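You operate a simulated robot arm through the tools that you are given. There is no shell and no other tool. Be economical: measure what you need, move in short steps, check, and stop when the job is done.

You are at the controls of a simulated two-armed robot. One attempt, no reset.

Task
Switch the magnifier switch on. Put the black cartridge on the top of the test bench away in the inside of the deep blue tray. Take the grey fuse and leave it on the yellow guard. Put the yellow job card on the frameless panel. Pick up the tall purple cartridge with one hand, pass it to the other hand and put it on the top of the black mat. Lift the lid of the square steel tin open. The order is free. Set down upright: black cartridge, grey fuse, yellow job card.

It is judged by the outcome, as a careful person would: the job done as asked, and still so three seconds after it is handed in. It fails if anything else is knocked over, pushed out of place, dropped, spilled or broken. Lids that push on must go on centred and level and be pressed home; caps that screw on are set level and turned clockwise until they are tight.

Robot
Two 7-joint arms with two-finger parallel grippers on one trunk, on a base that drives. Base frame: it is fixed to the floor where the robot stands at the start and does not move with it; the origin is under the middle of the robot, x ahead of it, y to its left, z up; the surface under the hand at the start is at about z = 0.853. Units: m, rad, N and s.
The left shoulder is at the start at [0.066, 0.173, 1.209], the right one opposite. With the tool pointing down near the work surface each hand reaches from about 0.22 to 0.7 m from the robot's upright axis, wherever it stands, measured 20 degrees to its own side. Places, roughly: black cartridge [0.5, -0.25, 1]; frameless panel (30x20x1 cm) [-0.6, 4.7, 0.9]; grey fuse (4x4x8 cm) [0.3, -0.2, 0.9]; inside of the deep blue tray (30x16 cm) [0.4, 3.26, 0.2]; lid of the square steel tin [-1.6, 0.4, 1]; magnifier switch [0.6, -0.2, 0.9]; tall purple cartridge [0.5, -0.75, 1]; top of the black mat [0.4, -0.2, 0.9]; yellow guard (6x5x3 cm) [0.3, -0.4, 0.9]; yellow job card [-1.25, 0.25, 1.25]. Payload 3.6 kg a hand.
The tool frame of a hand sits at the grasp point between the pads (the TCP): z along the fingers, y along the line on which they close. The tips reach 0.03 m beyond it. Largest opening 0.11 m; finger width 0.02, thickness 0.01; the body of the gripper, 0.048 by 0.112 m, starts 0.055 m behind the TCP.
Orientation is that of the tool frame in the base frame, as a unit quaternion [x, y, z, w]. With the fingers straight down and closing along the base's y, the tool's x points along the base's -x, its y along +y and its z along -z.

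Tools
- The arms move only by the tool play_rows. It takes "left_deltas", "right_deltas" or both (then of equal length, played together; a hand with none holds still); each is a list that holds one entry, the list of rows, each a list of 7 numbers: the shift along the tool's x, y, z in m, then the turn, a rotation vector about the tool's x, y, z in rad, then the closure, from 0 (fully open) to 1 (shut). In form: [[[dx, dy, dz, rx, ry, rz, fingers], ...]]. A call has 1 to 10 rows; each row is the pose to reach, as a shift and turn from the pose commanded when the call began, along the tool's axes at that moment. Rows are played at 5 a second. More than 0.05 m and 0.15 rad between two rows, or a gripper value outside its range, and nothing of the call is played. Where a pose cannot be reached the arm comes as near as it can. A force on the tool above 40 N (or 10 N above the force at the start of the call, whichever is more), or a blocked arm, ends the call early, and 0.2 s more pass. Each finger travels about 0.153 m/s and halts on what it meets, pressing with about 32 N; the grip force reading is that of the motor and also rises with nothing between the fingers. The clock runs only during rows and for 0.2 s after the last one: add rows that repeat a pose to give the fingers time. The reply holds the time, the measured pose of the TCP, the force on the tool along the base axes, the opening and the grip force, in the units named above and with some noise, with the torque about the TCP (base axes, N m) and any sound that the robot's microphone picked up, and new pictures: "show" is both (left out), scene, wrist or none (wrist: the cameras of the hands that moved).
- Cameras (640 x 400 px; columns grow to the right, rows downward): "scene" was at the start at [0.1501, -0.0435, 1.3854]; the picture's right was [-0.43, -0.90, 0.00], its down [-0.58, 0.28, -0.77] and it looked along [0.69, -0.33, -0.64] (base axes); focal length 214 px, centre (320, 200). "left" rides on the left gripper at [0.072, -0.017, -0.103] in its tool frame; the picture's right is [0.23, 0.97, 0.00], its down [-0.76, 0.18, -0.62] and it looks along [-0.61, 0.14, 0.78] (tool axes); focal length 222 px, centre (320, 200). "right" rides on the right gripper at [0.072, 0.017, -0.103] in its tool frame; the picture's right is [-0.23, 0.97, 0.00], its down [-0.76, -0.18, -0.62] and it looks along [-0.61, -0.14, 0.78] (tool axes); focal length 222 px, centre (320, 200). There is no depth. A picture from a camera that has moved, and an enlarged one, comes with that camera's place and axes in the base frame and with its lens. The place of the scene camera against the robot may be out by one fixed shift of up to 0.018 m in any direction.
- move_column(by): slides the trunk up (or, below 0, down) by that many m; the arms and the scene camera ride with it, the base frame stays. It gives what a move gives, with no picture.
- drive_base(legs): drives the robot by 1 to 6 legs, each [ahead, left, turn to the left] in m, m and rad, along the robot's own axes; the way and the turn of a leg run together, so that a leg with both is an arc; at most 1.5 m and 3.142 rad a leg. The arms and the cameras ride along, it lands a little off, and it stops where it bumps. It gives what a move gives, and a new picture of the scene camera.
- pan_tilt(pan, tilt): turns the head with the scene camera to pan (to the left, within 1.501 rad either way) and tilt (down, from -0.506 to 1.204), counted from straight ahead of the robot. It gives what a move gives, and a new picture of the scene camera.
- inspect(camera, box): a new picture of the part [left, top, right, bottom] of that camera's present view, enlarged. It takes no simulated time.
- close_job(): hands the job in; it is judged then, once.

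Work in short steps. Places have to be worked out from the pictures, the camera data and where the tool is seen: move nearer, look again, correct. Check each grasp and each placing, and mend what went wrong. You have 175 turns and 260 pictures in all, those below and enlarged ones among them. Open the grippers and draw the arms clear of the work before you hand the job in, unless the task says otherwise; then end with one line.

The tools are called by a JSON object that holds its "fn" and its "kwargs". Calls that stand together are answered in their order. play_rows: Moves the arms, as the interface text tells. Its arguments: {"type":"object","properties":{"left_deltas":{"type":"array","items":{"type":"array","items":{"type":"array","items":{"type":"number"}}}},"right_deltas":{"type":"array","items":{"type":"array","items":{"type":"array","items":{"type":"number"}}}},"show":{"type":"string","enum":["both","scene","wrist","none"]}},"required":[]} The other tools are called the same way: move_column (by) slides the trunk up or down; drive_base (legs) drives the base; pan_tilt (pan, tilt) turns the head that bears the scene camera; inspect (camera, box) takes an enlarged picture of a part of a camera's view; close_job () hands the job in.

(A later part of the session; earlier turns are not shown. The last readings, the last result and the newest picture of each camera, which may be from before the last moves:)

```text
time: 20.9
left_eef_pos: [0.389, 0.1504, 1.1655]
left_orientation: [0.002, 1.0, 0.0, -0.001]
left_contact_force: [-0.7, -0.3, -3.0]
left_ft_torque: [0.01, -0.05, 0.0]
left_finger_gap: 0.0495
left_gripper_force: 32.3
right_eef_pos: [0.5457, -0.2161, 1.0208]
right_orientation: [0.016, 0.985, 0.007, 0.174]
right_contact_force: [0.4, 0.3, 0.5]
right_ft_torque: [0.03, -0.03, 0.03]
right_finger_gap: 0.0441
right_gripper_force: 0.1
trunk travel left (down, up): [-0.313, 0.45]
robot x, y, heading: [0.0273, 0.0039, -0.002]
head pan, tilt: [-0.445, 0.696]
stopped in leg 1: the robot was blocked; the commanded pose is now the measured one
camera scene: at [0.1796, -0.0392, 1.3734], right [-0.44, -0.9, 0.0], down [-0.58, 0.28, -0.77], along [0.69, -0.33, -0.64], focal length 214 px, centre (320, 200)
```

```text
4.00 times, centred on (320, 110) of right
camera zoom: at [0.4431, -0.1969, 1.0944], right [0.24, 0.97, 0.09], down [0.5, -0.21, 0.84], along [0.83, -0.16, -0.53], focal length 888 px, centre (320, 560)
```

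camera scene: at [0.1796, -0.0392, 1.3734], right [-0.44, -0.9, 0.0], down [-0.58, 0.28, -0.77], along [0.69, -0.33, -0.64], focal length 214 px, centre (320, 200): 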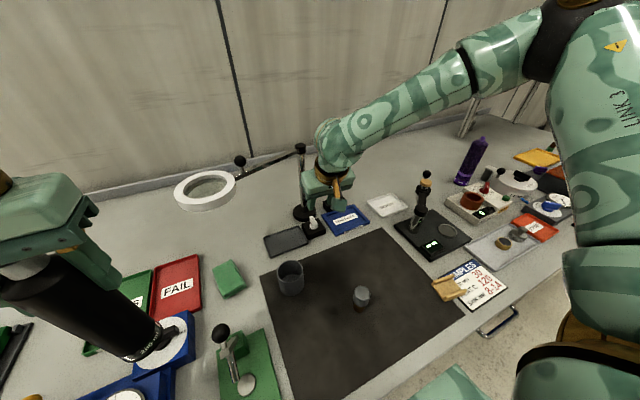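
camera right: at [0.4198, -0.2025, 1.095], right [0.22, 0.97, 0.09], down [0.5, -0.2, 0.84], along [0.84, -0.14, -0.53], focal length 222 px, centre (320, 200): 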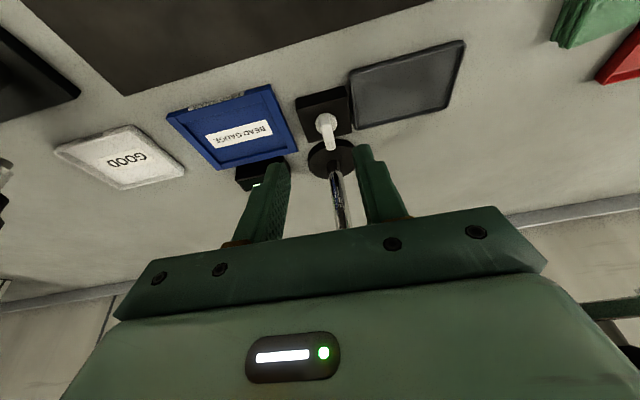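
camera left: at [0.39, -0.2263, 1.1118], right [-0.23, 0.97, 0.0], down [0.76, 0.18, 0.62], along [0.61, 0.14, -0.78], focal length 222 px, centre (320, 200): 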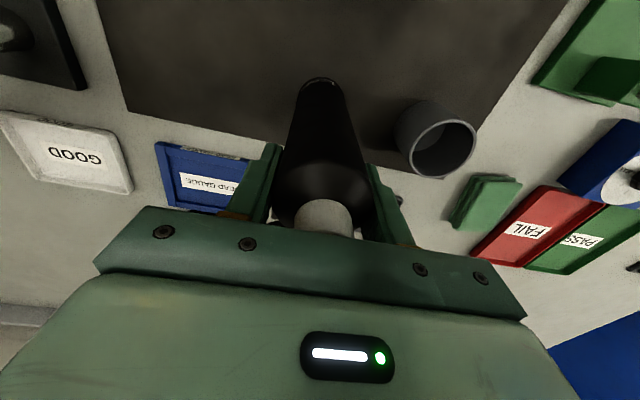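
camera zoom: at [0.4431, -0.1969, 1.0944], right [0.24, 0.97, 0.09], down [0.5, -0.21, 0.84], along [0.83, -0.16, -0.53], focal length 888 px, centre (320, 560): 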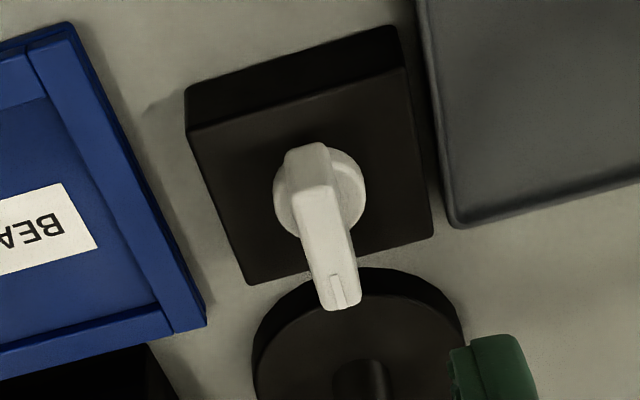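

The base just touches the bench, so this is as close as it gets. The pointer is now straight ahead. I'll close the fingers and push the bar's near end toward +y, which is well within reach.

{"fn": "play_rows", "kwargs": {"right_deltas": [[[0.004, -0.025, 0.02, 0, 0, 0, 1], [0.006, -0.025, 0.05, 0, 0, 0, 1], [0.009, -0.025, 0.08, 0, 0, 0, 1], [0.011, -0.025, 0.1, 0, 0, 0, 1], [0.011, -0.025, 0.1, 0, 0, 0, 1]]], "show": "wrist"}}

{"fn": "inspect", "kwargs": {"camera": "right", "box": [220, 90, 420, 215]}}

{"fn": "inspect", "kwargs": {"camera": "scene", "box": [260, 180, 372, 250]}}

```text
time: 22.1
left_eef_pos: [0.3885, 0.1508, 1.1651]
left_orientation: [0.001, 1.0, 0.0, -0.001]
left_contact_force: [-0.7, 0.5, -2.8]
left_ft_torque: [0.0, 0.01, 0.02]
left_finger_gap: 0.0496
left_gripper_force: 32.0
right_eef_pos: [0.5714, -0.2384, 0.9211]
right_orientation: [0.015, 0.985, 0.007, 0.172]
right_contact_force: [0.7, -0.2, 0.0]
right_ft_torque: [-0.02, 0.0, -0.04]
right_finger_gap: 0.0003
right_gripper_force: 32.3
trunk travel left (down, up): [-0.313, 0.45]
robot x, y, heading: [0.0289, 0.0051, -0.003]
head pan, tilt: [-0.445, 0.696]
camera right: at [0.4684, -0.2194, 0.995], right [0.24, 0.97, 0.09], down [0.5, -0.21, 0.84], along [0.83, -0.16, -0.53], focal length 222 px, centre (320, 200)
```

right: 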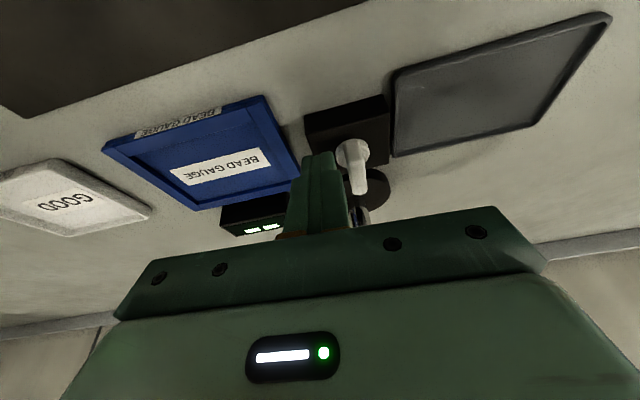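

```text
3.20 times, centred on (320, 152) of right
camera zoom: at [0.4684, -0.2194, 0.995], right [0.24, 0.97, 0.09], down [0.5, -0.21, 0.84], along [0.83, -0.16, -0.53], focal length 711 px, centre (320, 352)
```

zoom: 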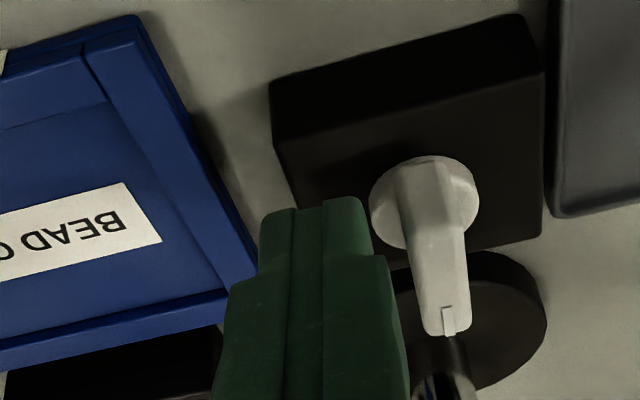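

```text
5.71 times, centred on (316, 215) of scene
camera zoom: at [0.1818, -0.0392, 1.3731], right [-0.44, -0.9, 0.0], down [-0.58, 0.28, -0.77], along [0.69, -0.33, -0.64], focal length 1226 px, centre (343, 114)
```

zoom: 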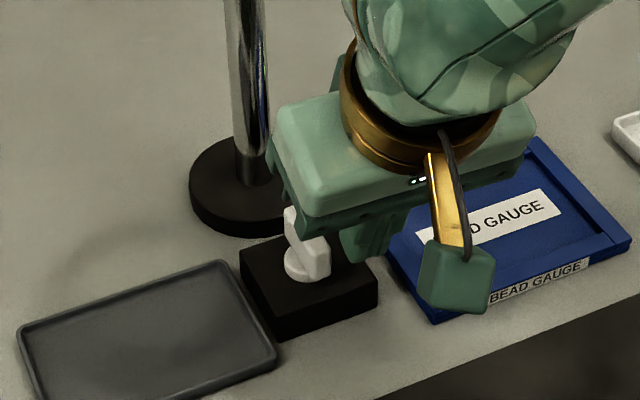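

Tip sits beside the bar but slightly too far forward; I pull back 8 mm and push to +y in small steps.

{"fn": "play_rows", "kwargs": {"right_deltas": [[[0.0075, 0, -0.003, 0, 0, 0, 1], [0.0075, 0.008, -0.003, 0, 0, 0, 1], [0.0075, 0.014, -0.003, 0, 0, 0, 1], [0.0075, 0.02, -0.003, 0, 0, 0, 1], [0.0075, 0.025, -0.003, 0, 0, 0, 1], [0.0075, 0.03, -0.003, 0, 0, 0, 1], [0.0075, 0.03, -0.003, 0, 0, 0, 1]]], "show": "wrist"}}

{"fn": "inspect", "kwargs": {"camera": "right", "box": [220, 90, 420, 215]}}

```text
time: 23.6
left_eef_pos: [0.3899, 0.1473, 1.1641]
left_orientation: [0.002, 1.0, 0.002, -0.001]
left_contact_force: [-1.3, -0.4, -3.3]
left_ft_torque: [-0.01, -0.04, 0.01]
left_finger_gap: 0.0499
left_gripper_force: 31.9
right_eef_pos: [0.5626, -0.2151, 0.9209]
right_orientation: [0.017, 0.985, 0.005, 0.172]
right_contact_force: [-2.7, -20.3, 0.0]
right_ft_torque: [-0.51, 0.05, -0.31]
right_finger_gap: 0.0
right_gripper_force: 31.9
trunk travel left (down, up): [-0.313, 0.45]
robot x, y, heading: [0.0282, 0.0054, -0.007]
head pan, tilt: [-0.445, 0.696]
camera right: at [0.4598, -0.195, 0.995], right [0.25, 0.96, 0.09], down [0.5, -0.21, 0.84], along [0.83, -0.16, -0.53], focal length 222 px, centre (320, 200)
```

right: 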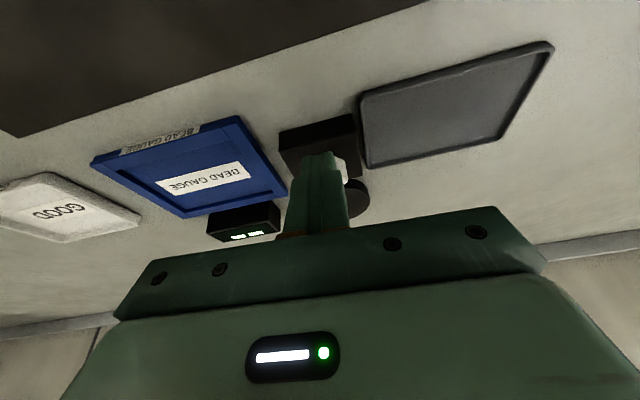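

```text
3.20 times, centred on (320, 152) of right
camera zoom: at [0.4598, -0.195, 0.995], right [0.25, 0.96, 0.09], down [0.5, -0.21, 0.84], along [0.83, -0.16, -0.53], focal length 711 px, centre (320, 352)
```

zoom: 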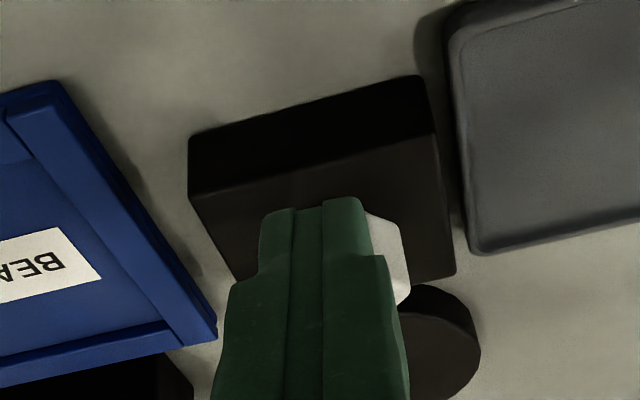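

A 20 N resistance suggests a stop. I back off to -y and up a little to see the knob.

{"fn": "play_rows", "kwargs": {"right_deltas": [[[0, -0.02, 0, 0, 0, 0, 1], [0, -0.045, 0, 0, 0, 0, 1]]], "show": "none"}}

{"fn": "inspect", "kwargs": {"camera": "right", "box": [240, 60, 480, 210]}}

{"fn": "inspect", "kwargs": {"camera": "scene", "box": [268, 180, 364, 240]}}

{"fn": "inspect", "kwargs": {"camera": "scene", "box": [160, 140, 320, 240]}}

```text
time: 24.2
left_eef_pos: [0.3895, 0.1506, 1.1648]
left_orientation: [0.001, 1.0, 0.001, -0.002]
left_contact_force: [0.1, 0.0, -2.8]
left_ft_torque: [-0.01, 0.02, -0.04]
left_finger_gap: 0.0499
left_gripper_force: 31.5
right_eef_pos: [0.5613, -0.2562, 0.9216]
right_orientation: [0.015, 0.985, 0.007, 0.173]
right_contact_force: [-0.3, 0.3, -0.1]
right_ft_torque: [0.04, -0.03, 0.0]
right_finger_gap: 0.0
right_gripper_force: 32.1
trunk travel left (down, up): [-0.313, 0.45]
robot x, y, heading: [0.0271, 0.0061, -0.006]
head pan, tilt: [-0.445, 0.696]
```

```text
2.67 times, centred on (360, 135) of right
camera zoom: at [0.4588, -0.2372, 0.9951], right [0.24, 0.97, 0.1], down [0.5, -0.21, 0.84], along [0.83, -0.15, -0.53], focal length 592 px, centre (213, 373)
```

zoom: 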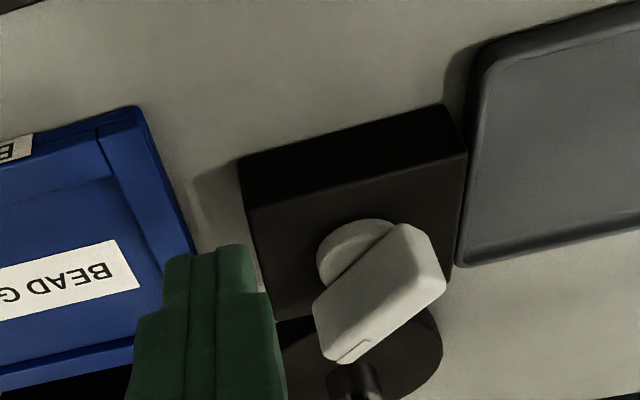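

```text
6.67 times, centred on (316, 210) of scene
camera zoom: at [0.1819, -0.0401, 1.3731], right [-0.43, -0.9, 0.0], down [-0.58, 0.28, -0.77], along [0.69, -0.33, -0.64], focal length 1430 px, centre (347, 133)
```

zoom: 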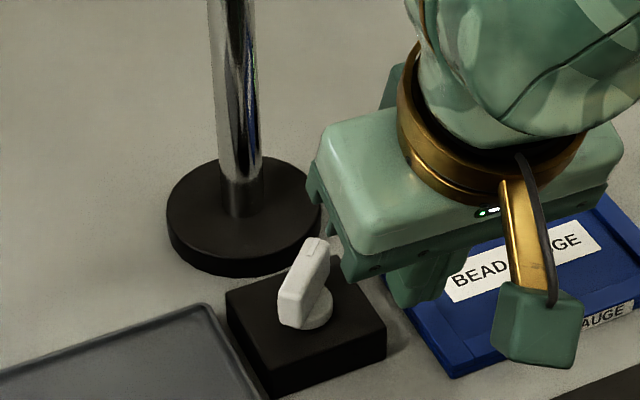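

```text
4.00 times, centred on (240, 190) of scene
camera zoom: at [0.1819, -0.0401, 1.3731], right [-0.43, -0.9, 0.0], down [-0.58, 0.28, -0.77], along [0.69, -0.33, -0.64], focal length 858 px, centre (640, 240)
```

zoom: 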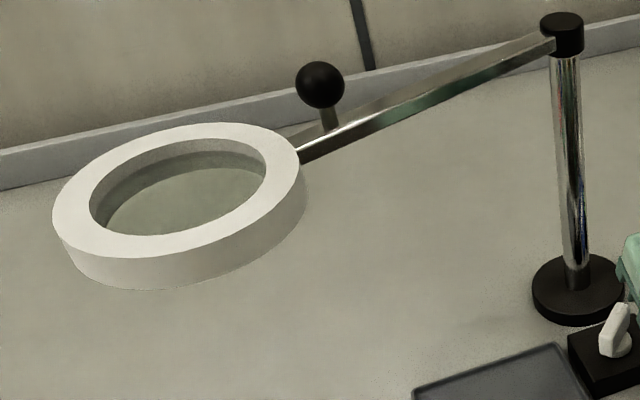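

The pointer swung from +45° to about −45° and met its stop, so the switch is turned over. Next is the fuse: I raise the right hand, straighten it and bring it over the fuse near (0.335, -0.215).

{"fn": "play_rows", "kwargs": {"right_deltas": [[[-0.017, 0, -0.045, 0, 0, 0, 1], [-0.034, 0, -0.09, 0, 0, 0, 1], [-0.05, 0, -0.135, 0, 0.05, 0, 0.8], [-0.01, 0.01, -0.155, 0, 0.12, 0, 0.5], [0.03, 0.015, -0.17, 0, 0.19, 0, 0.3], [0.07, 0.02, -0.19, 0, 0.26, 0, 0.2], [0.11, 0.03, -0.205, 0, 0.34, 0, 0.1], [0.15, 0.036, -0.22, 0, 0.34, 0, 0.1], [0.185, 0.036, -0.235, 0, 0.34, 0, 0.1], [0.185, 0.036, -0.235, 0, 0.34, 0, 0.1]]]}}

```text
time: 26.4
left_eef_pos: [0.3905, 0.1497, 1.1645]
left_orientation: [0.001, 1.0, 0.0, -0.002]
left_contact_force: [-0.9, -0.4, -3.4]
left_ft_torque: [-0.03, -0.04, 0.0]
left_finger_gap: 0.0494
left_gripper_force: 32.0
right_eef_pos: [0.3252, -0.213, 1.0852]
right_orientation: [0.015, 1.0, 0.009, 0.002]
right_contact_force: [0.5, -1.1, -0.5]
right_ft_torque: [0.03, 0.02, 0.01]
right_finger_gap: 0.099
right_gripper_force: 0.0
right hand out of reach, approached as far as the arm can: row 9, 10
trunk travel left (down, up): [-0.313, 0.45]
robot x, y, heading: [0.0281, 0.0018, -0.005]
head pan, tilt: [-0.445, 0.696]
camera scene: at [0.1821, -0.0392, 1.3731], right [-0.44, -0.9, 0.0], down [-0.58, 0.28, -0.77], along [0.69, -0.33, -0.64], focal length 214 px, centre (320, 200)
camera right: at [0.2529, -0.1949, 1.1887], right [0.26, 0.97, 0.02], down [0.75, -0.21, 0.62], along [0.61, -0.15, -0.78], focal length 222 px, centre (320, 200)
```

scene: 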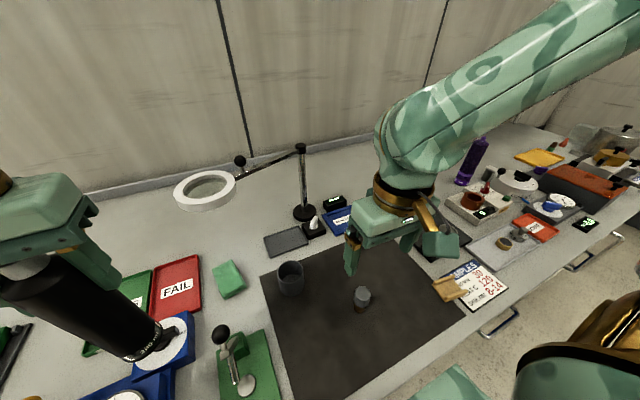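
right: 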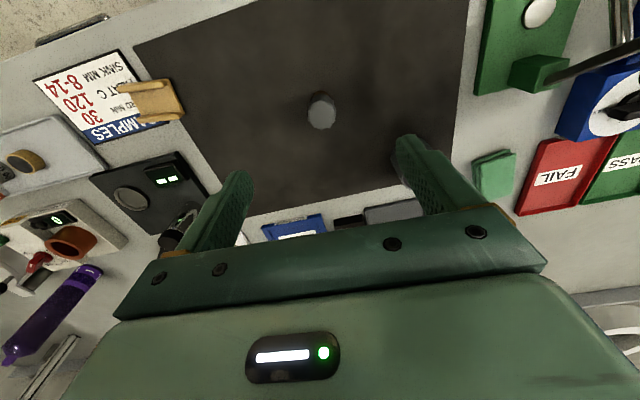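

{"fn": "inspect", "kwargs": {"camera": "right", "box": [100, 50, 260, 150]}}

{"fn": "inspect", "kwargs": {"camera": "scene", "box": [330, 260, 490, 360]}}

```text
4.00 times, centred on (180, 100) of right
camera zoom: at [0.2529, -0.1949, 1.1887], right [0.26, 0.97, 0.02], down [0.75, -0.21, 0.62], along [0.61, -0.15, -0.78], focal length 888 px, centre (880, 600)
```

zoom: 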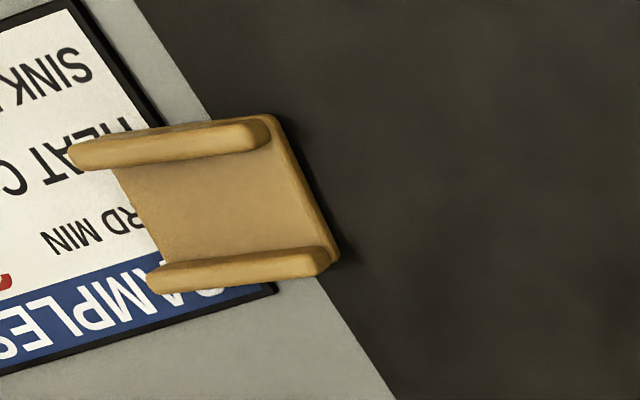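

```text
4.00 times, centred on (410, 310) of scene
camera zoom: at [0.1821, -0.0392, 1.3731], right [-0.44, -0.9, 0.0], down [-0.58, 0.28, -0.77], along [0.69, -0.33, -0.64], focal length 858 px, centre (-40, -240)
```

zoom: 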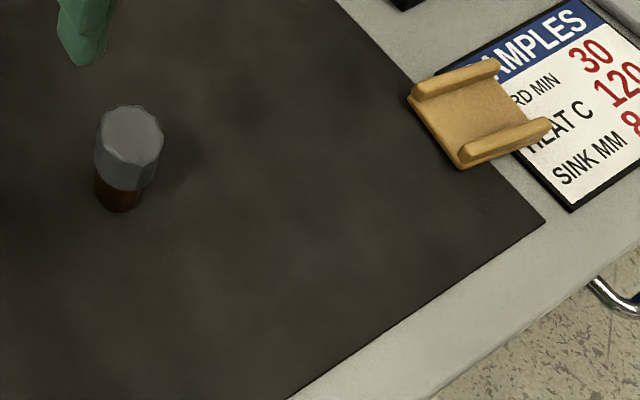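

Fuse at (0.333, -0.212) agrees across both cameras. The guard is a plate with two rails running roughly along y, centre about (0.276, -0.425). I descend onto the fuse.

{"fn": "play_rows", "kwargs": {"right_deltas": [[[-0.004, 0, 0.04, 0, 0, 0, 0.1], [-0.008, 0, 0.08, 0, 0, 0, 0.1], [-0.008, 0, 0.12, 0, 0, 0, 0.1], [-0.008, 0, 0.15, 0, 0, 0, 0.1], [-0.008, 0, 0.17, 0, 0, 0, 0.1], [-0.008, 0, 0.17, 0, 0, 0, 0.1]]], "show": "wrist"}}

```text
time: 27.9
left_eef_pos: [0.3903, 0.1503, 1.1647]
left_orientation: [0.001, 1.0, 0.0, -0.001]
left_contact_force: [1.1, -0.6, -2.1]
left_ft_torque: [-0.02, -0.04, 0.0]
left_finger_gap: 0.0494
left_gripper_force: 32.5
right_eef_pos: [0.3342, -0.2128, 0.9126]
right_orientation: [0.015, 1.0, 0.009, 0.003]
right_contact_force: [-0.3, 0.7, 0.2]
right_ft_torque: [0.03, -0.01, 0.03]
right_finger_gap: 0.0991
right_gripper_force: 0.2
right hand out of reach, approached as far as the arm can: row 1, 2
trunk travel left (down, up): [-0.313, 0.45]
robot x, y, heading: [0.0275, 0.0065, -0.004]
head pan, tilt: [-0.445, 0.696]
camera right: at [0.2608, -0.1936, 1.0171], right [0.26, 0.97, 0.02], down [0.75, -0.21, 0.62], along [0.61, -0.15, -0.78], focal length 222 px, centre (320, 200)
```

right: 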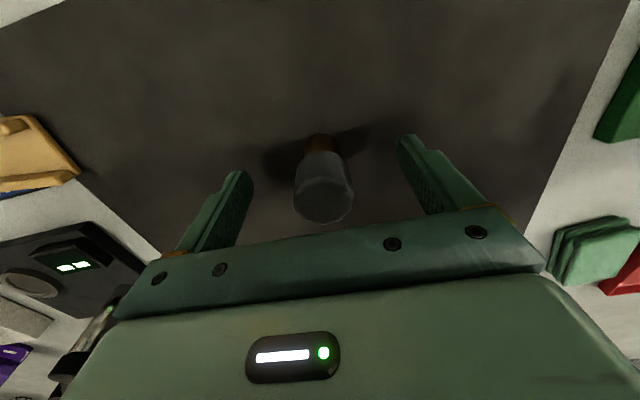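

Fuse centred between the fingers; close.

{"fn": "play_rows", "kwargs": {"right_deltas": [[[0, 0, 0, 0, 0, 0, 0.5], [0, 0, 0, 0, 0, 0, 0.8], [0, 0, 0, 0, 0, 0, 0.8], [0, 0, -0.03, 0, 0, 0, 0.8]]], "show": "wrist"}}

```text
time: 28.9
left_eef_pos: [0.3886, 0.1516, 1.1647]
left_orientation: [0.0, 1.0, 0.0, -0.001]
left_contact_force: [-0.2, 0.2, -2.3]
left_ft_torque: [-0.03, -0.03, 0.01]
left_finger_gap: 0.0497
left_gripper_force: 31.9
right_eef_pos: [0.3334, -0.2121, 0.9438]
right_orientation: [0.015, 1.0, 0.008, 0.003]
right_contact_force: [0.0, -0.1, -0.3]
right_ft_torque: [0.03, -0.03, -0.02]
right_finger_gap: 0.0327
right_gripper_force: 31.7
trunk travel left (down, up): [-0.313, 0.45]
robot x, y, heading: [0.0286, 0.0007, -0.003]
head pan, tilt: [-0.445, 0.696]
camera right: at [0.2602, -0.1946, 1.0475], right [0.26, 0.97, 0.02], down [0.75, -0.21, 0.62], along [0.61, -0.15, -0.78], focal length 222 px, centre (320, 200)
```

right: 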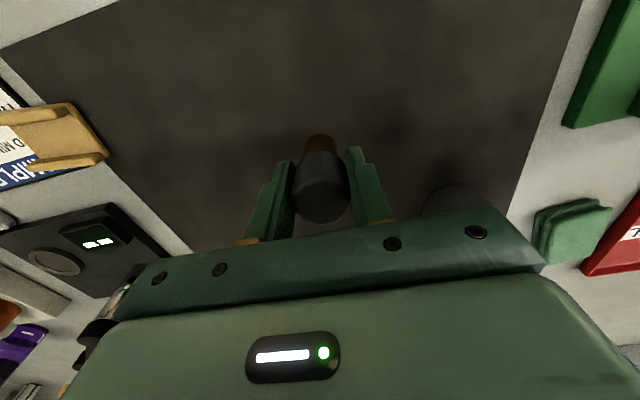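

Fuse held (33 mm). I lift and carry it toward the guard, staying a bit off to view it.

{"fn": "play_rows", "kwargs": {"right_deltas": [[[0, 0, -0.04, 0, 0, 0, 0.8], [0.01, -0.04, -0.06, 0, 0, 0, 0.8], [0.02, -0.08, -0.06, 0, 0, 0, 0.8], [0.03, -0.12, -0.06, 0, 0, 0, 0.8], [0.035, -0.16, -0.06, 0, 0, 0, 0.8], [0.045, -0.2, -0.06, 0, 0, 0, 0.8], [0.045, -0.2, -0.06, 0, 0, 0, 0.8]]]}}

{"fn": "inspect", "kwargs": {"camera": "right", "box": [240, 80, 400, 180]}}

```text
time: 30.4
left_eef_pos: [0.3912, 0.151, 1.1654]
left_orientation: [0.001, 1.0, 0.0, -0.002]
left_contact_force: [0.0, -0.3, -2.5]
left_ft_torque: [0.0, 0.0, 0.02]
left_finger_gap: 0.0496
left_gripper_force: 31.9
right_eef_pos: [0.2826, -0.4124, 1.0025]
right_orientation: [0.015, 1.0, 0.008, 0.003]
right_contact_force: [0.5, -0.4, -0.9]
right_ft_torque: [0.01, 0.01, -0.02]
right_finger_gap: 0.0328
right_gripper_force: 31.9
right hand out of reach, approached as far as the arm can: row 1, 2, 3, 4
trunk travel left (down, up): [-0.313, 0.45]
robot x, y, heading: [0.0319, 0.0045, -0.006]
head pan, tilt: [-0.445, 0.696]
camera scene: at [0.1824, -0.0382, 1.373], right [-0.44, -0.9, 0.0], down [-0.58, 0.28, -0.77], along [0.69, -0.33, -0.64], focal length 214 px, centre (320, 200)
camera right: at [0.2099, -0.3938, 1.1064], right [0.26, 0.97, 0.02], down [0.75, -0.21, 0.62], along [0.61, -0.15, -0.78], focal length 222 px, centre (320, 200)
```

scene: 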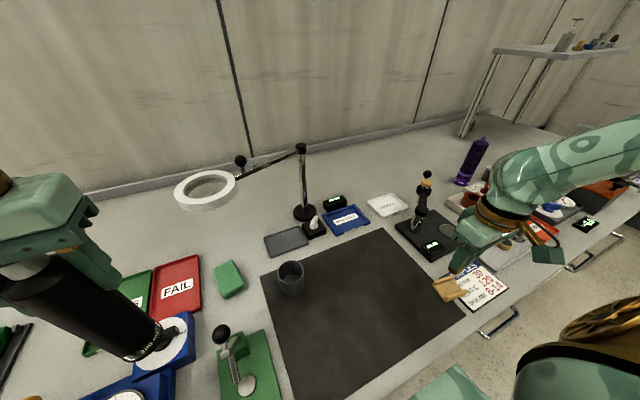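
right: 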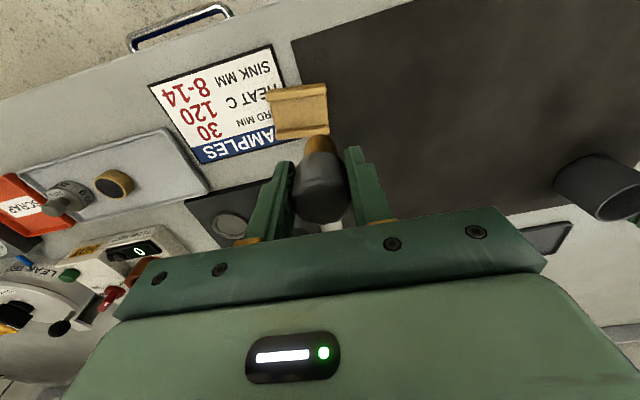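

```text
4.00 times, centred on (320, 130) of right
camera zoom: at [0.2099, -0.3938, 1.1064], right [0.26, 0.97, 0.02], down [0.75, -0.21, 0.62], along [0.61, -0.15, -0.78], focal length 888 px, centre (320, 480)
```

zoom: 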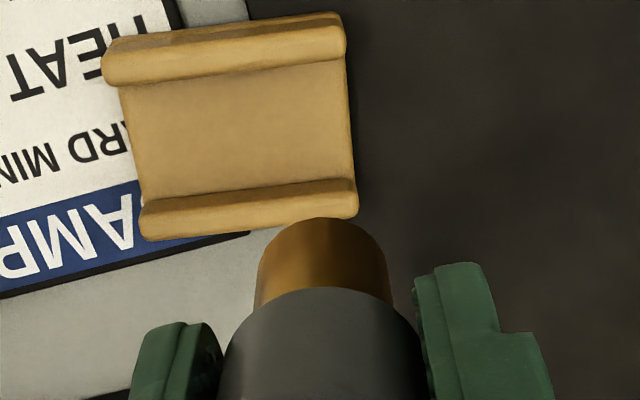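

Guard floor centre refined to (0.277, -0.430). I move over it and descend to just above.

{"fn": "play_rows", "kwargs": {"right_deltas": [[[0.005, -0.0174, 0, 0, 0, 0, 0.8], [0.005, -0.0174, 0.03, 0, 0, 0, 0.8], [0.005, -0.0174, 0.055, 0, 0, 0, 0.8], [0.005, -0.0174, 0.066, 0, 0, 0, 0.8], [0.005, -0.0174, 0.066, 0, 0, 0, 0.8]]], "show": "wrist"}}

{"fn": "inspect", "kwargs": {"camera": "right", "box": [220, 80, 420, 205]}}

{"fn": "inspect", "kwargs": {"camera": "scene", "box": [400, 240, 496, 300]}}

```text
time: 31.6
left_eef_pos: [0.3888, 0.1512, 1.1649]
left_orientation: [0.001, 1.0, 0.001, -0.001]
left_contact_force: [0.2, -1.0, -2.9]
left_ft_torque: [0.0, -0.05, 0.01]
left_finger_gap: 0.0495
left_gripper_force: 32.4
right_eef_pos: [0.2767, -0.4275, 0.9346]
right_orientation: [0.015, 1.0, 0.009, 0.003]
right_contact_force: [-1.4, -3.2, 13.2]
right_ft_torque: [-0.2, -0.19, -0.05]
right_finger_gap: 0.0329
right_gripper_force: 32.3
trunk travel left (down, up): [-0.313, 0.45]
robot x, y, heading: [0.0272, 0.0029, -0.003]
head pan, tilt: [-0.445, 0.696]
camera right: at [0.2047, -0.4101, 1.0387], right [0.26, 0.97, 0.02], down [0.75, -0.21, 0.63], along [0.61, -0.15, -0.78], focal length 222 px, centre (320, 200)
```

right: 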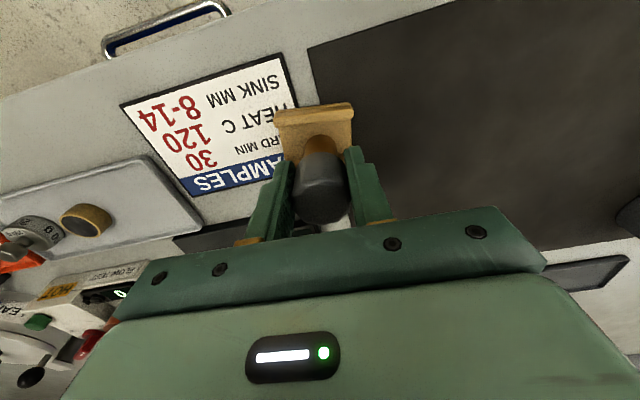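

```text
3.20 times, centred on (320, 142) of right
camera zoom: at [0.2047, -0.4101, 1.0387], right [0.26, 0.97, 0.02], down [0.75, -0.21, 0.63], along [0.61, -0.15, -0.78], focal length 711 px, centre (320, 384)
```

zoom: 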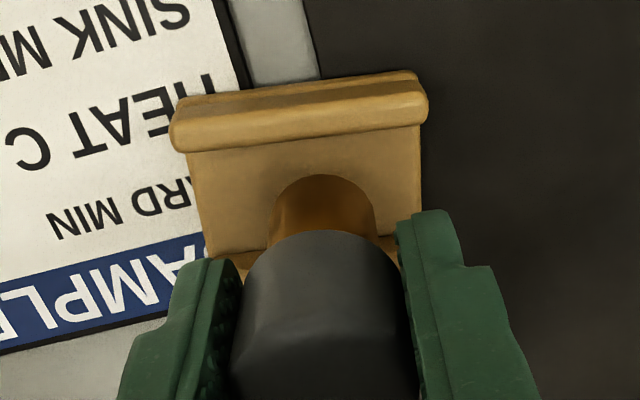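

```text
6.67 times, centred on (448, 270) of scene
camera zoom: at [0.1809, -0.0389, 1.3734], right [-0.44, -0.9, 0.0], down [-0.58, 0.28, -0.77], along [0.69, -0.33, -0.64], focal length 1430 px, centre (-533, -267)
```

zoom: 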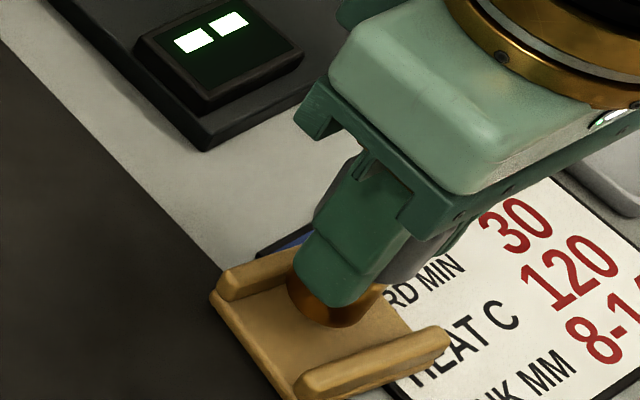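

Contact came at z=0.935, with the torque pointing to the +x/−y edge, so it may be touching the far rail. I lift slightly, shift 4 mm toward −x and −y, and come down again.

{"fn": "play_rows", "kwargs": {"right_deltas": [[[0, 0, -0.012, 0, 0, 0, 0.8], [0.004, -0.003, -0.012, 0, 0, 0, 0.8], [0.004, -0.003, -0.004, 0, 0, 0, 0.8], [0.004, -0.003, 0.0, 0, 0, 0, 0.8], [0.004, -0.003, 0.0, 0, 0, 0, 0.8]]], "show": "none"}}

{"fn": "inspect", "kwargs": {"camera": "scene", "box": [400, 240, 496, 300]}}

```text
time: 32.9
left_eef_pos: [0.3899, 0.1506, 1.1654]
left_orientation: [0.001, 1.0, 0.001, -0.001]
left_contact_force: [-0.1, 0.0, -2.6]
left_ft_torque: [0.01, -0.04, -0.01]
left_finger_gap: 0.0493
left_gripper_force: 31.2
right_eef_pos: [0.273, -0.4318, 0.9338]
right_orientation: [0.014, 1.0, 0.008, 0.002]
right_contact_force: [0.5, -0.2, -1.1]
right_ft_torque: [0.01, 0.0, 0.01]
right_finger_gap: 0.0328
right_gripper_force: 32.1
trunk travel left (down, up): [-0.313, 0.45]
robot x, y, heading: [0.0253, 0.0048, -0.009]
head pan, tilt: [-0.445, 0.696]
```

```text
6.67 times, centred on (448, 270) of scene
camera zoom: at [0.1818, -0.0394, 1.3731], right [-0.44, -0.9, 0.0], down [-0.58, 0.28, -0.77], along [0.69, -0.33, -0.64], focal length 1430 px, centre (-533, -267)
```

zoom: 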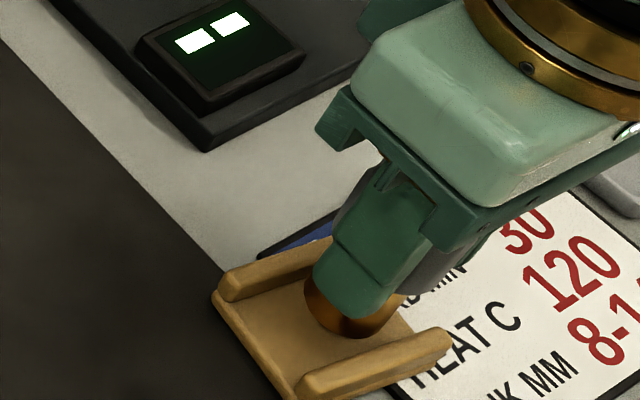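

No contact now at the same height, so it was the rail before. I continue down gently.

{"fn": "play_rows", "kwargs": {"right_deltas": [[[0, 0, 0.003, 0, 0, 0, 0.8], [0, 0, 0.006, 0, 0, 0, 0.8]]], "show": "none"}}

{"fn": "inspect", "kwargs": {"camera": "right", "box": [220, 80, 420, 205]}}

```text
time: 33.5
left_eef_pos: [0.3908, 0.1508, 1.1651]
left_orientation: [0.001, 1.0, 0.0, -0.001]
left_contact_force: [-0.3, -0.2, -2.9]
left_ft_torque: [-0.03, 0.0, 0.03]
left_finger_gap: 0.0497
left_gripper_force: 32.0
right_eef_pos: [0.2732, -0.4306, 0.9274]
right_orientation: [0.014, 1.0, 0.009, 0.004]
right_contact_force: [-0.1, 1.1, 0.2]
right_ft_torque: [0.0, -0.01, 0.03]
right_finger_gap: 0.0327
right_gripper_force: 32.2
trunk travel left (down, up): [-0.313, 0.45]
robot x, y, heading: [0.0281, 0.0021, -0.004]
head pan, tilt: [-0.445, 0.696]
```

```text
3.20 times, centred on (320, 142) of right
camera zoom: at [0.2005, -0.4131, 1.0318], right [0.26, 0.97, 0.02], down [0.75, -0.21, 0.62], along [0.61, -0.15, -0.78], focal length 711 px, centre (320, 384)
```

zoom: 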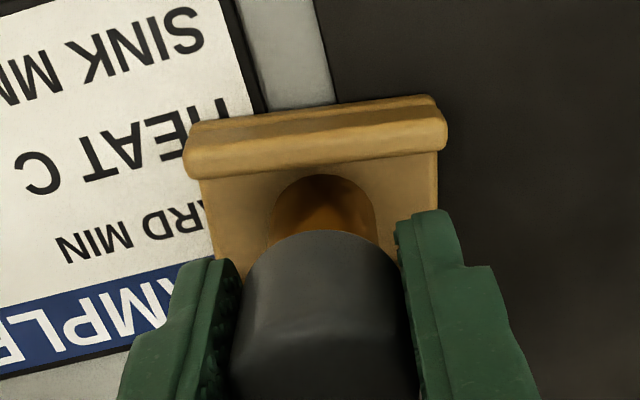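

{"fn": "play_rows", "kwargs": {"right_deltas": [[[0, 0, 0.003, 0, 0, 0, 0.8], [0, 0, 0.005, 0, 0, 0, 0.8]]], "show": "none"}}

```text
time: 34.0
left_eef_pos: [0.3903, 0.1509, 1.1646]
left_orientation: [0.0, 1.0, 0.001, -0.001]
left_contact_force: [0.5, -0.1, -3.1]
left_ft_torque: [-0.01, -0.01, -0.01]
left_finger_gap: 0.0495
left_gripper_force: 32.2
right_eef_pos: [0.2728, -0.4299, 0.9225]
right_orientation: [0.015, 1.0, 0.009, 0.003]
right_contact_force: [-0.1, -0.2, -0.2]
right_ft_torque: [0.0, 0.0, 0.01]
right_finger_gap: 0.033
right_gripper_force: 31.7
trunk travel left (down, up): [-0.313, 0.45]
robot x, y, heading: [0.0269, 0.0105, -0.007]
head pan, tilt: [-0.445, 0.696]
```

Still free; a few millimetres more.

{"fn": "play_rows", "kwargs": {"right_deltas": [[[0, 0, 0.0025, 0, 0, 0, 0.8], [0, 0, 0.004, 0, 0, 0, 0.8]]], "show": "none"}}

{"fn": "inspect", "kwargs": {"camera": "scene", "box": [400, 240, 496, 300]}}

```text
time: 34.6
left_eef_pos: [0.3886, 0.1529, 1.1669]
left_orientation: [0.002, 1.0, 0.0, -0.001]
left_contact_force: [0.0, -1.0, -3.0]
left_ft_torque: [-0.03, -0.04, -0.02]
left_finger_gap: 0.0496
left_gripper_force: 31.6
right_eef_pos: [0.273, -0.4292, 0.9198]
right_orientation: [0.015, 1.0, 0.007, 0.005]
right_contact_force: [-2.4, -3.2, 27.1]
right_ft_torque: [-0.41, -0.01, -0.09]
right_finger_gap: 0.0331
right_gripper_force: 32.1
trunk travel left (down, up): [-0.313, 0.45]
robot x, y, heading: [0.0302, 0.0068, -0.002]
head pan, tilt: [-0.445, 0.696]
```

```text
6.67 times, centred on (448, 270) of scene
camera zoom: at [0.18, -0.0377, 1.3737], right [-0.44, -0.9, 0.0], down [-0.58, 0.28, -0.77], along [0.69, -0.34, -0.64], focal length 1430 px, centre (-533, -267)
```

zoom: 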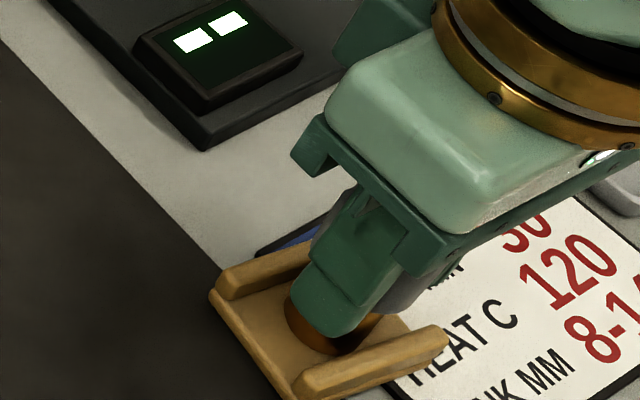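

Firm floor contact. I ease up 1.5 mm, open, and rise straight up.

{"fn": "play_rows", "kwargs": {"right_deltas": [[[0, 0, -0.0015, 0, 0, 0, 0.8], [0, 0, -0.0015, 0, 0, 0, 0.6], [0, 0, -0.0015, 0, 0, 0, 0.4], [0, 0, -0.02, 0, 0, 0, 0.4], [0, 0, -0.06, 0, 0, 0, 0.4], [0, 0, -0.1, 0, 0, 0, 0.2]]], "show": "wrist"}}

{"fn": "inspect", "kwargs": {"camera": "scene", "box": [400, 240, 496, 300]}}

```text
time: 36.0
left_eef_pos: [0.3896, 0.1505, 1.1657]
left_orientation: [0.002, 1.0, 0.0, -0.001]
left_contact_force: [0.1, -0.2, -3.8]
left_ft_torque: [0.0, -0.04, -0.01]
left_finger_gap: 0.0497
left_gripper_force: 31.9
right_eef_pos: [0.2721, -0.4293, 1.0192]
right_orientation: [0.014, 1.0, 0.009, 0.003]
right_contact_force: [0.2, 0.1, -0.2]
right_ft_torque: [-0.01, 0.01, 0.0]
right_finger_gap: 0.0881
right_gripper_force: 0.1
trunk travel left (down, up): [-0.313, 0.45]
robot x, y, heading: [0.0302, 0.0004, -0.004]
head pan, tilt: [-0.445, 0.696]
camera right: at [0.1987, -0.4124, 1.1238], right [0.26, 0.97, 0.02], down [0.75, -0.21, 0.62], along [0.61, -0.15, -0.78], focal length 222 px, centre (320, 200)
```

right: 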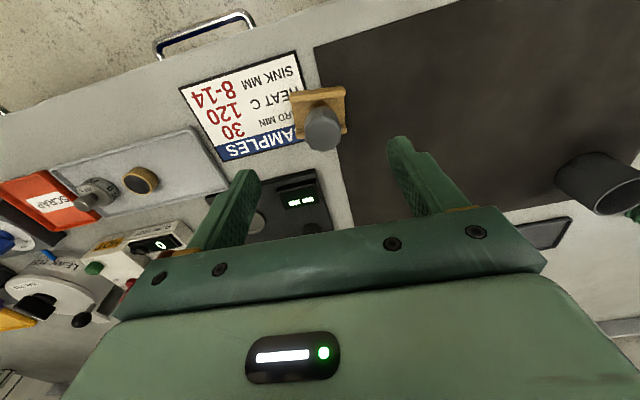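

```text
6.67 times, centred on (448, 270) of scene
camera zoom: at [0.1809, -0.039, 1.3733], right [-0.44, -0.9, 0.0], down [-0.58, 0.28, -0.77], along [0.69, -0.33, -0.64], focal length 1430 px, centre (-533, -267)
```

zoom: 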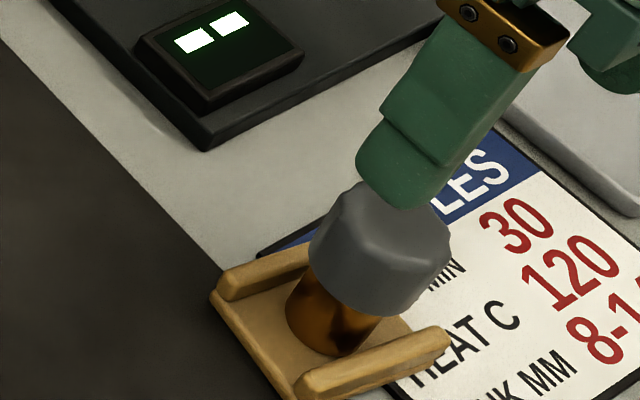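

The fuse stands upright on the guard. Now the tour with the bottle in the left hand: I raise the right hand, back off from the bench, and look around.

{"fn": "play_rows", "kwargs": {"right_deltas": [[[0, 0.02, -0.04, 0, 0, 0, 0.2], [-0.02, 0.05, -0.08, 0, 0, 0, 0.2], [-0.02, 0.09, -0.12, 0, 0, 0, 0.2], [-0.02, 0.12, -0.15, 0, 0, 0, 0.2]]], "show": "none"}}

{"fn": "drive_base", "kwargs": {"legs": [[-0.35, 0, 0]]}}

{"fn": "pan_tilt", "kwargs": {"pan": 1.45, "tilt": 0.4}}

```text
refused: row 2 steps farther than a row can; nothing moved
```

```text
time: 38.3
left_eef_pos: [0.0379, 0.1518, 1.1653]
left_orientation: [0.001, 1.0, 0.0, -0.001]
left_contact_force: [-0.4, 0.3, -1.5]
left_ft_torque: [-0.01, -0.03, 0.03]
left_finger_gap: 0.0497
left_gripper_force: 32.0
right_eef_pos: [-0.0817, -0.4284, 1.0188]
right_orientation: [0.016, 1.0, 0.008, 0.003]
right_contact_force: [-0.1, -0.3, 0.2]
right_ft_torque: [-0.02, -0.03, 0.03]
right_finger_gap: 0.0878
right_gripper_force: 0.0
trunk travel left (down, up): [-0.313, 0.45]
robot x, y, heading: [-0.3254, 0.0088, -0.007]
head pan, tilt: [-0.445, 0.696]
camera scene: at [-0.1708, -0.0375, 1.3732], right [-0.44, -0.9, 0.0], down [-0.58, 0.28, -0.77], along [0.69, -0.34, -0.64], focal length 214 px, centre (320, 200)
```

scene: 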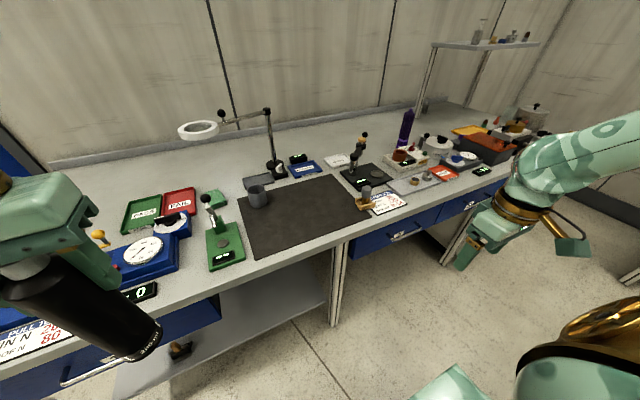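

```text
time: 40.2
left_eef_pos: [0.0379, 0.151, 1.1648]
left_orientation: [0.003, 1.0, 0.0, -0.002]
left_contact_force: [0.5, -1.1, -1.5]
left_ft_torque: [0.0, -0.04, -0.01]
left_finger_gap: 0.0496
left_gripper_force: 31.8
right_eef_pos: [-0.0796, -0.4289, 1.0186]
right_orientation: [0.015, 1.0, 0.008, 0.003]
right_contact_force: [-0.2, 0.1, -0.3]
right_ft_torque: [0.02, 0.02, 0.01]
right_finger_gap: 0.088
right_gripper_force: 0.0
trunk travel left (down, up): [-0.313, 0.45]
robot x, y, heading: [-0.3268, 0.0038, -0.007]
head pan, tilt: [1.45, 0.4]
camera scene: at [-0.2346, 0.0916, 1.3997], right [0.99, -0.13, 0.0], down [-0.05, -0.39, -0.92], along [0.12, 0.91, -0.39], focal length 214 px, centre (320, 200)
```

scene: 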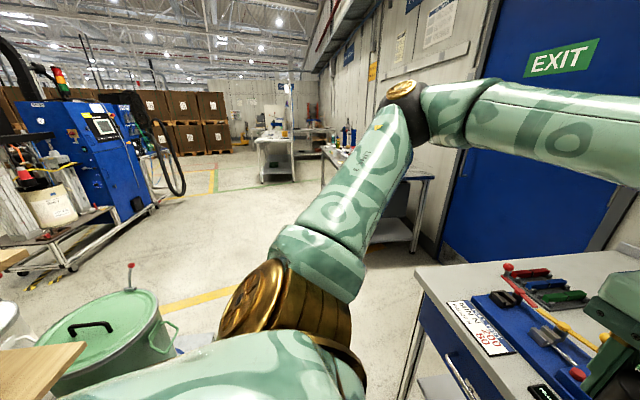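

A second bench with a lower shelf stands at y≈3. I'll now turn around in place to face the tin and the card behind.

{"fn": "play_rows", "kwargs": {"right_deltas": [[[0, 0.01, -0.04, 0, 0, 0, 0.2], [0, 0.02, -0.08, 0, 0, 0, 0.2], [0, 0.04, -0.12, 0, 0, 0, 0.2], [0, 0.06, -0.15, 0, 0, 0, 0.2]]], "show": "none"}}

{"fn": "pan_tilt", "kwargs": {"pan": 0, "tilt": 0.5}}

{"fn": "drive_base", "kwargs": {"legs": [[0, 0, 1.57], [0, 0, 1.57]]}}

```text
time: 41.2
left_eef_pos: [0.0376, 0.1525, 1.1649]
left_orientation: [0.002, 1.0, 0.001, -0.001]
left_contact_force: [0.1, 1.1, -1.8]
left_ft_torque: [-0.03, -0.03, -0.02]
left_finger_gap: 0.0496
left_gripper_force: 32.0
right_eef_pos: [-0.0783, -0.3703, 1.1694]
right_orientation: [0.015, 1.0, 0.008, 0.003]
right_contact_force: [0.1, 0.7, 0.2]
right_ft_torque: [0.0, -0.03, -0.01]
right_finger_gap: 0.088
right_gripper_force: 0.1
trunk travel left (down, up): [-0.313, 0.45]
robot x, y, heading: [-0.3241, 0.0035, -0.01]
head pan, tilt: [1.45, 0.4]
```

```text
time: 42.8
left_eef_pos: [0.0378, 0.1517, 1.1654]
left_orientation: [0.002, 1.0, 0.0, -0.001]
left_contact_force: [0.0, -0.2, -3.4]
left_ft_torque: [0.04, 0.02, -0.01]
left_finger_gap: 0.0495
left_gripper_force: 32.1
right_eef_pos: [-0.0783, -0.3711, 1.1693]
right_orientation: [0.016, 1.0, 0.009, 0.002]
right_contact_force: [-0.7, 0.1, -0.7]
right_ft_torque: [-0.01, -0.03, 0.01]
right_finger_gap: 0.0879
right_gripper_force: 0.1
trunk travel left (down, up): [-0.313, 0.45]
robot x, y, heading: [-0.3246, 0.0075, -0.008]
head pan, tilt: [0.0, 0.499]
camera scene: at [-0.1555, -0.0008, 1.3906], right [-0.01, -1.0, 0.0], down [-0.48, 0.0, -0.88], along [0.88, -0.01, -0.48], focal length 214 px, centre (320, 200)
```

scene: 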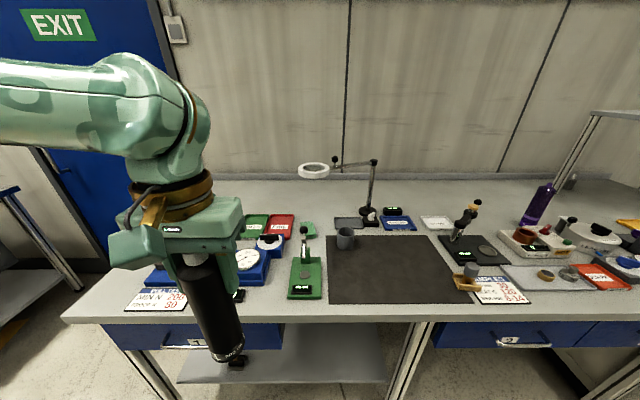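

```text
time: 50.9
left_eef_pos: [-0.6847, -0.1447, 1.1633]
left_orientation: [1.0, 0.006, 0.001, 0.0]
left_contact_force: [0.2, 0.6, -1.9]
left_ft_torque: [0.0, 0.02, -0.01]
left_finger_gap: 0.0495
left_gripper_force: 32.3
right_eef_pos: [-0.5769, 0.3815, 1.1689]
right_orientation: [1.0, -0.007, -0.003, 0.009]
right_contact_force: [0.3, 0.1, -0.6]
right_ft_torque: [-0.01, 0.01, -0.01]
right_finger_gap: 0.088
right_gripper_force: 0.0
trunk travel left (down, up): [-0.313, 0.45]
robot x, y, heading: [-0.3261, 0.0042, -3.129]
head pan, tilt: [0.0, 0.499]
camera scene: at [-0.485, -0.0014, 1.3906], right [-0.01, 1.0, 0.0], down [0.48, 0.0, -0.88], along [-0.88, -0.01, -0.48], focal length 214 px, centre (320, 200)
```

scene: 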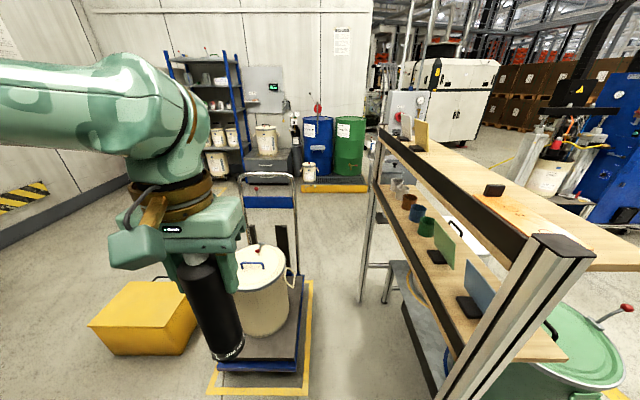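

The card and the tin are on the wooden rack ahead right. I'll zoom in there.

{"fn": "inspect", "kwargs": {"camera": "scene", "box": [360, 100, 520, 200]}}

{"fn": "inspect", "kwargs": {"camera": "scene", "box": [360, 170, 520, 270]}}

```text
4.00 times, centred on (440, 150) of scene
camera zoom: at [-0.485, -0.0014, 1.3906], right [-0.01, 1.0, 0.0], down [0.48, 0.0, -0.88], along [-0.88, -0.01, -0.48], focal length 858 px, centre (-160, 400)
```

zoom: 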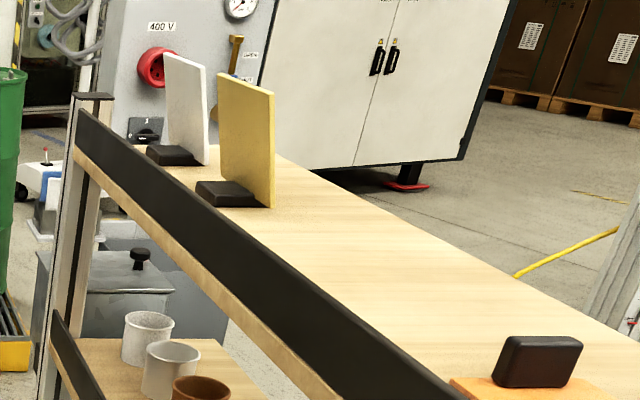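

```text
4.00 times, centred on (440, 220) of scene
camera zoom: at [-0.485, -0.0014, 1.3906], right [-0.01, 1.0, 0.0], down [0.48, 0.0, -0.88], along [-0.88, -0.01, -0.48], focal length 858 px, centre (-160, 120)
```

zoom: 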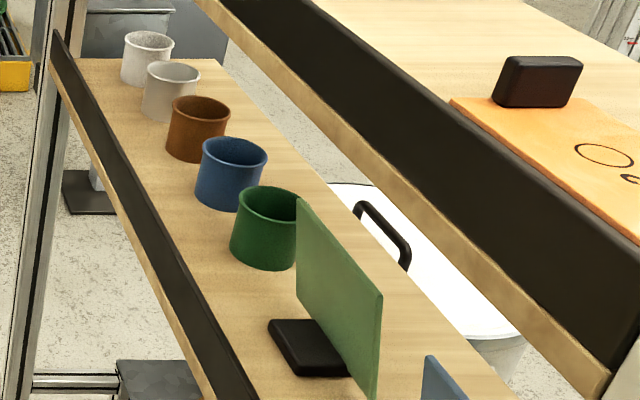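

The yellow card stands on a black foot on the rack's upper tier near (-1.25, 0.25), and the steel tin is near the rack's far end. A trolley limits the aisle to the left. I approach to about (-0.7, -0.2).

{"fn": "drive_base", "kwargs": {"legs": [[0.36, 0.2, 0]]}}

{"fn": "pan_tilt", "kwargs": {"pan": -0.5, "tilt": 0.45}}

```text
time: 52.1
left_eef_pos: [-0.7675, -0.1921, 1.1655]
left_orientation: [1.0, 0.006, 0.001, 0.0]
left_contact_force: [-0.2, 0.0, -2.5]
left_ft_torque: [0.0, 0.04, -0.02]
left_finger_gap: 0.0494
left_gripper_force: 31.9
right_eef_pos: [-0.6518, 0.3325, 1.167]
right_orientation: [1.0, 0.007, 0.006, 0.005]
right_contact_force: [12.9, -1.4, 1.2]
right_ft_torque: [0.02, 0.74, 0.67]
right_finger_gap: 0.0879
right_gripper_force: 0.1
trunk travel left (down, up): [-0.313, 0.45]
robot x, y, heading: [-0.4084, -0.0409, -3.13]
head pan, tilt: [0.0, 0.499]
stopped in leg 1: the force on the tool passed its limit at 120 N (the readings are from after the stop); the commanded pose is now the measured one
camera scene: at [-0.5665, -0.0499, 1.3908], right [-0.01, 1.0, 0.0], down [0.48, 0.0, -0.88], along [-0.88, -0.01, -0.48], focal length 214 px, centre (320, 200)
```

scene: 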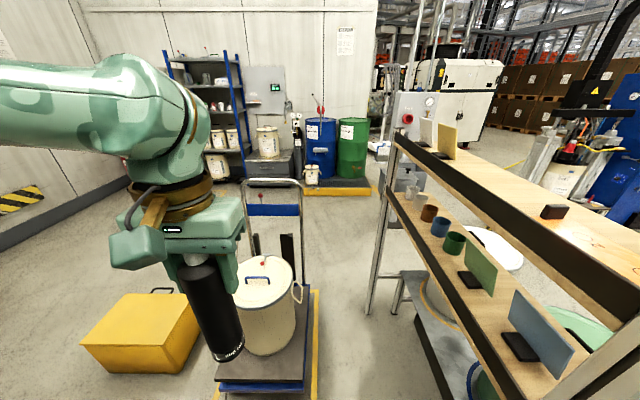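

```text
time: 53.1
left_eef_pos: [-0.7665, -0.1916, 1.1665]
left_orientation: [1.0, 0.006, 0.0, 0.001]
left_contact_force: [-0.2, -0.3, -2.8]
left_ft_torque: [0.0, 0.03, -0.01]
left_finger_gap: 0.0494
left_gripper_force: 32.4
right_eef_pos: [-0.6513, 0.3334, 1.1684]
right_orientation: [1.0, 0.006, 0.005, 0.006]
right_contact_force: [18.6, -2.9, -4.6]
right_ft_torque: [0.42, 0.91, 0.9]
right_finger_gap: 0.0892
right_gripper_force: 1.9
trunk travel left (down, up): [-0.313, 0.45]
robot x, y, heading: [-0.4109, -0.0367, -3.134]
head pan, tilt: [-0.499, 0.45]
camera scene: at [-0.5559, -0.0048, 1.3954], right [0.47, 0.88, 0.0], down [0.38, -0.2, -0.9], along [-0.8, 0.42, -0.43], focal length 214 px, centre (320, 200)
```

scene: 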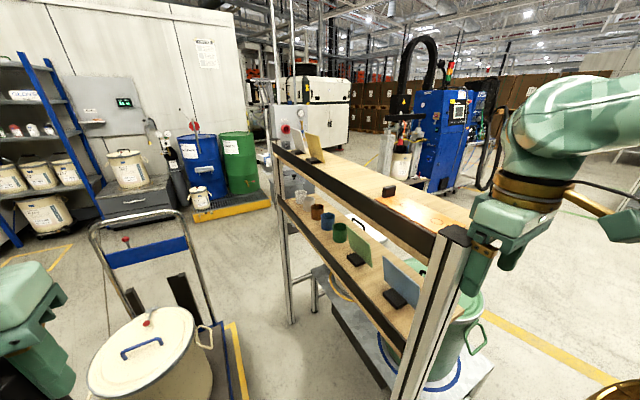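

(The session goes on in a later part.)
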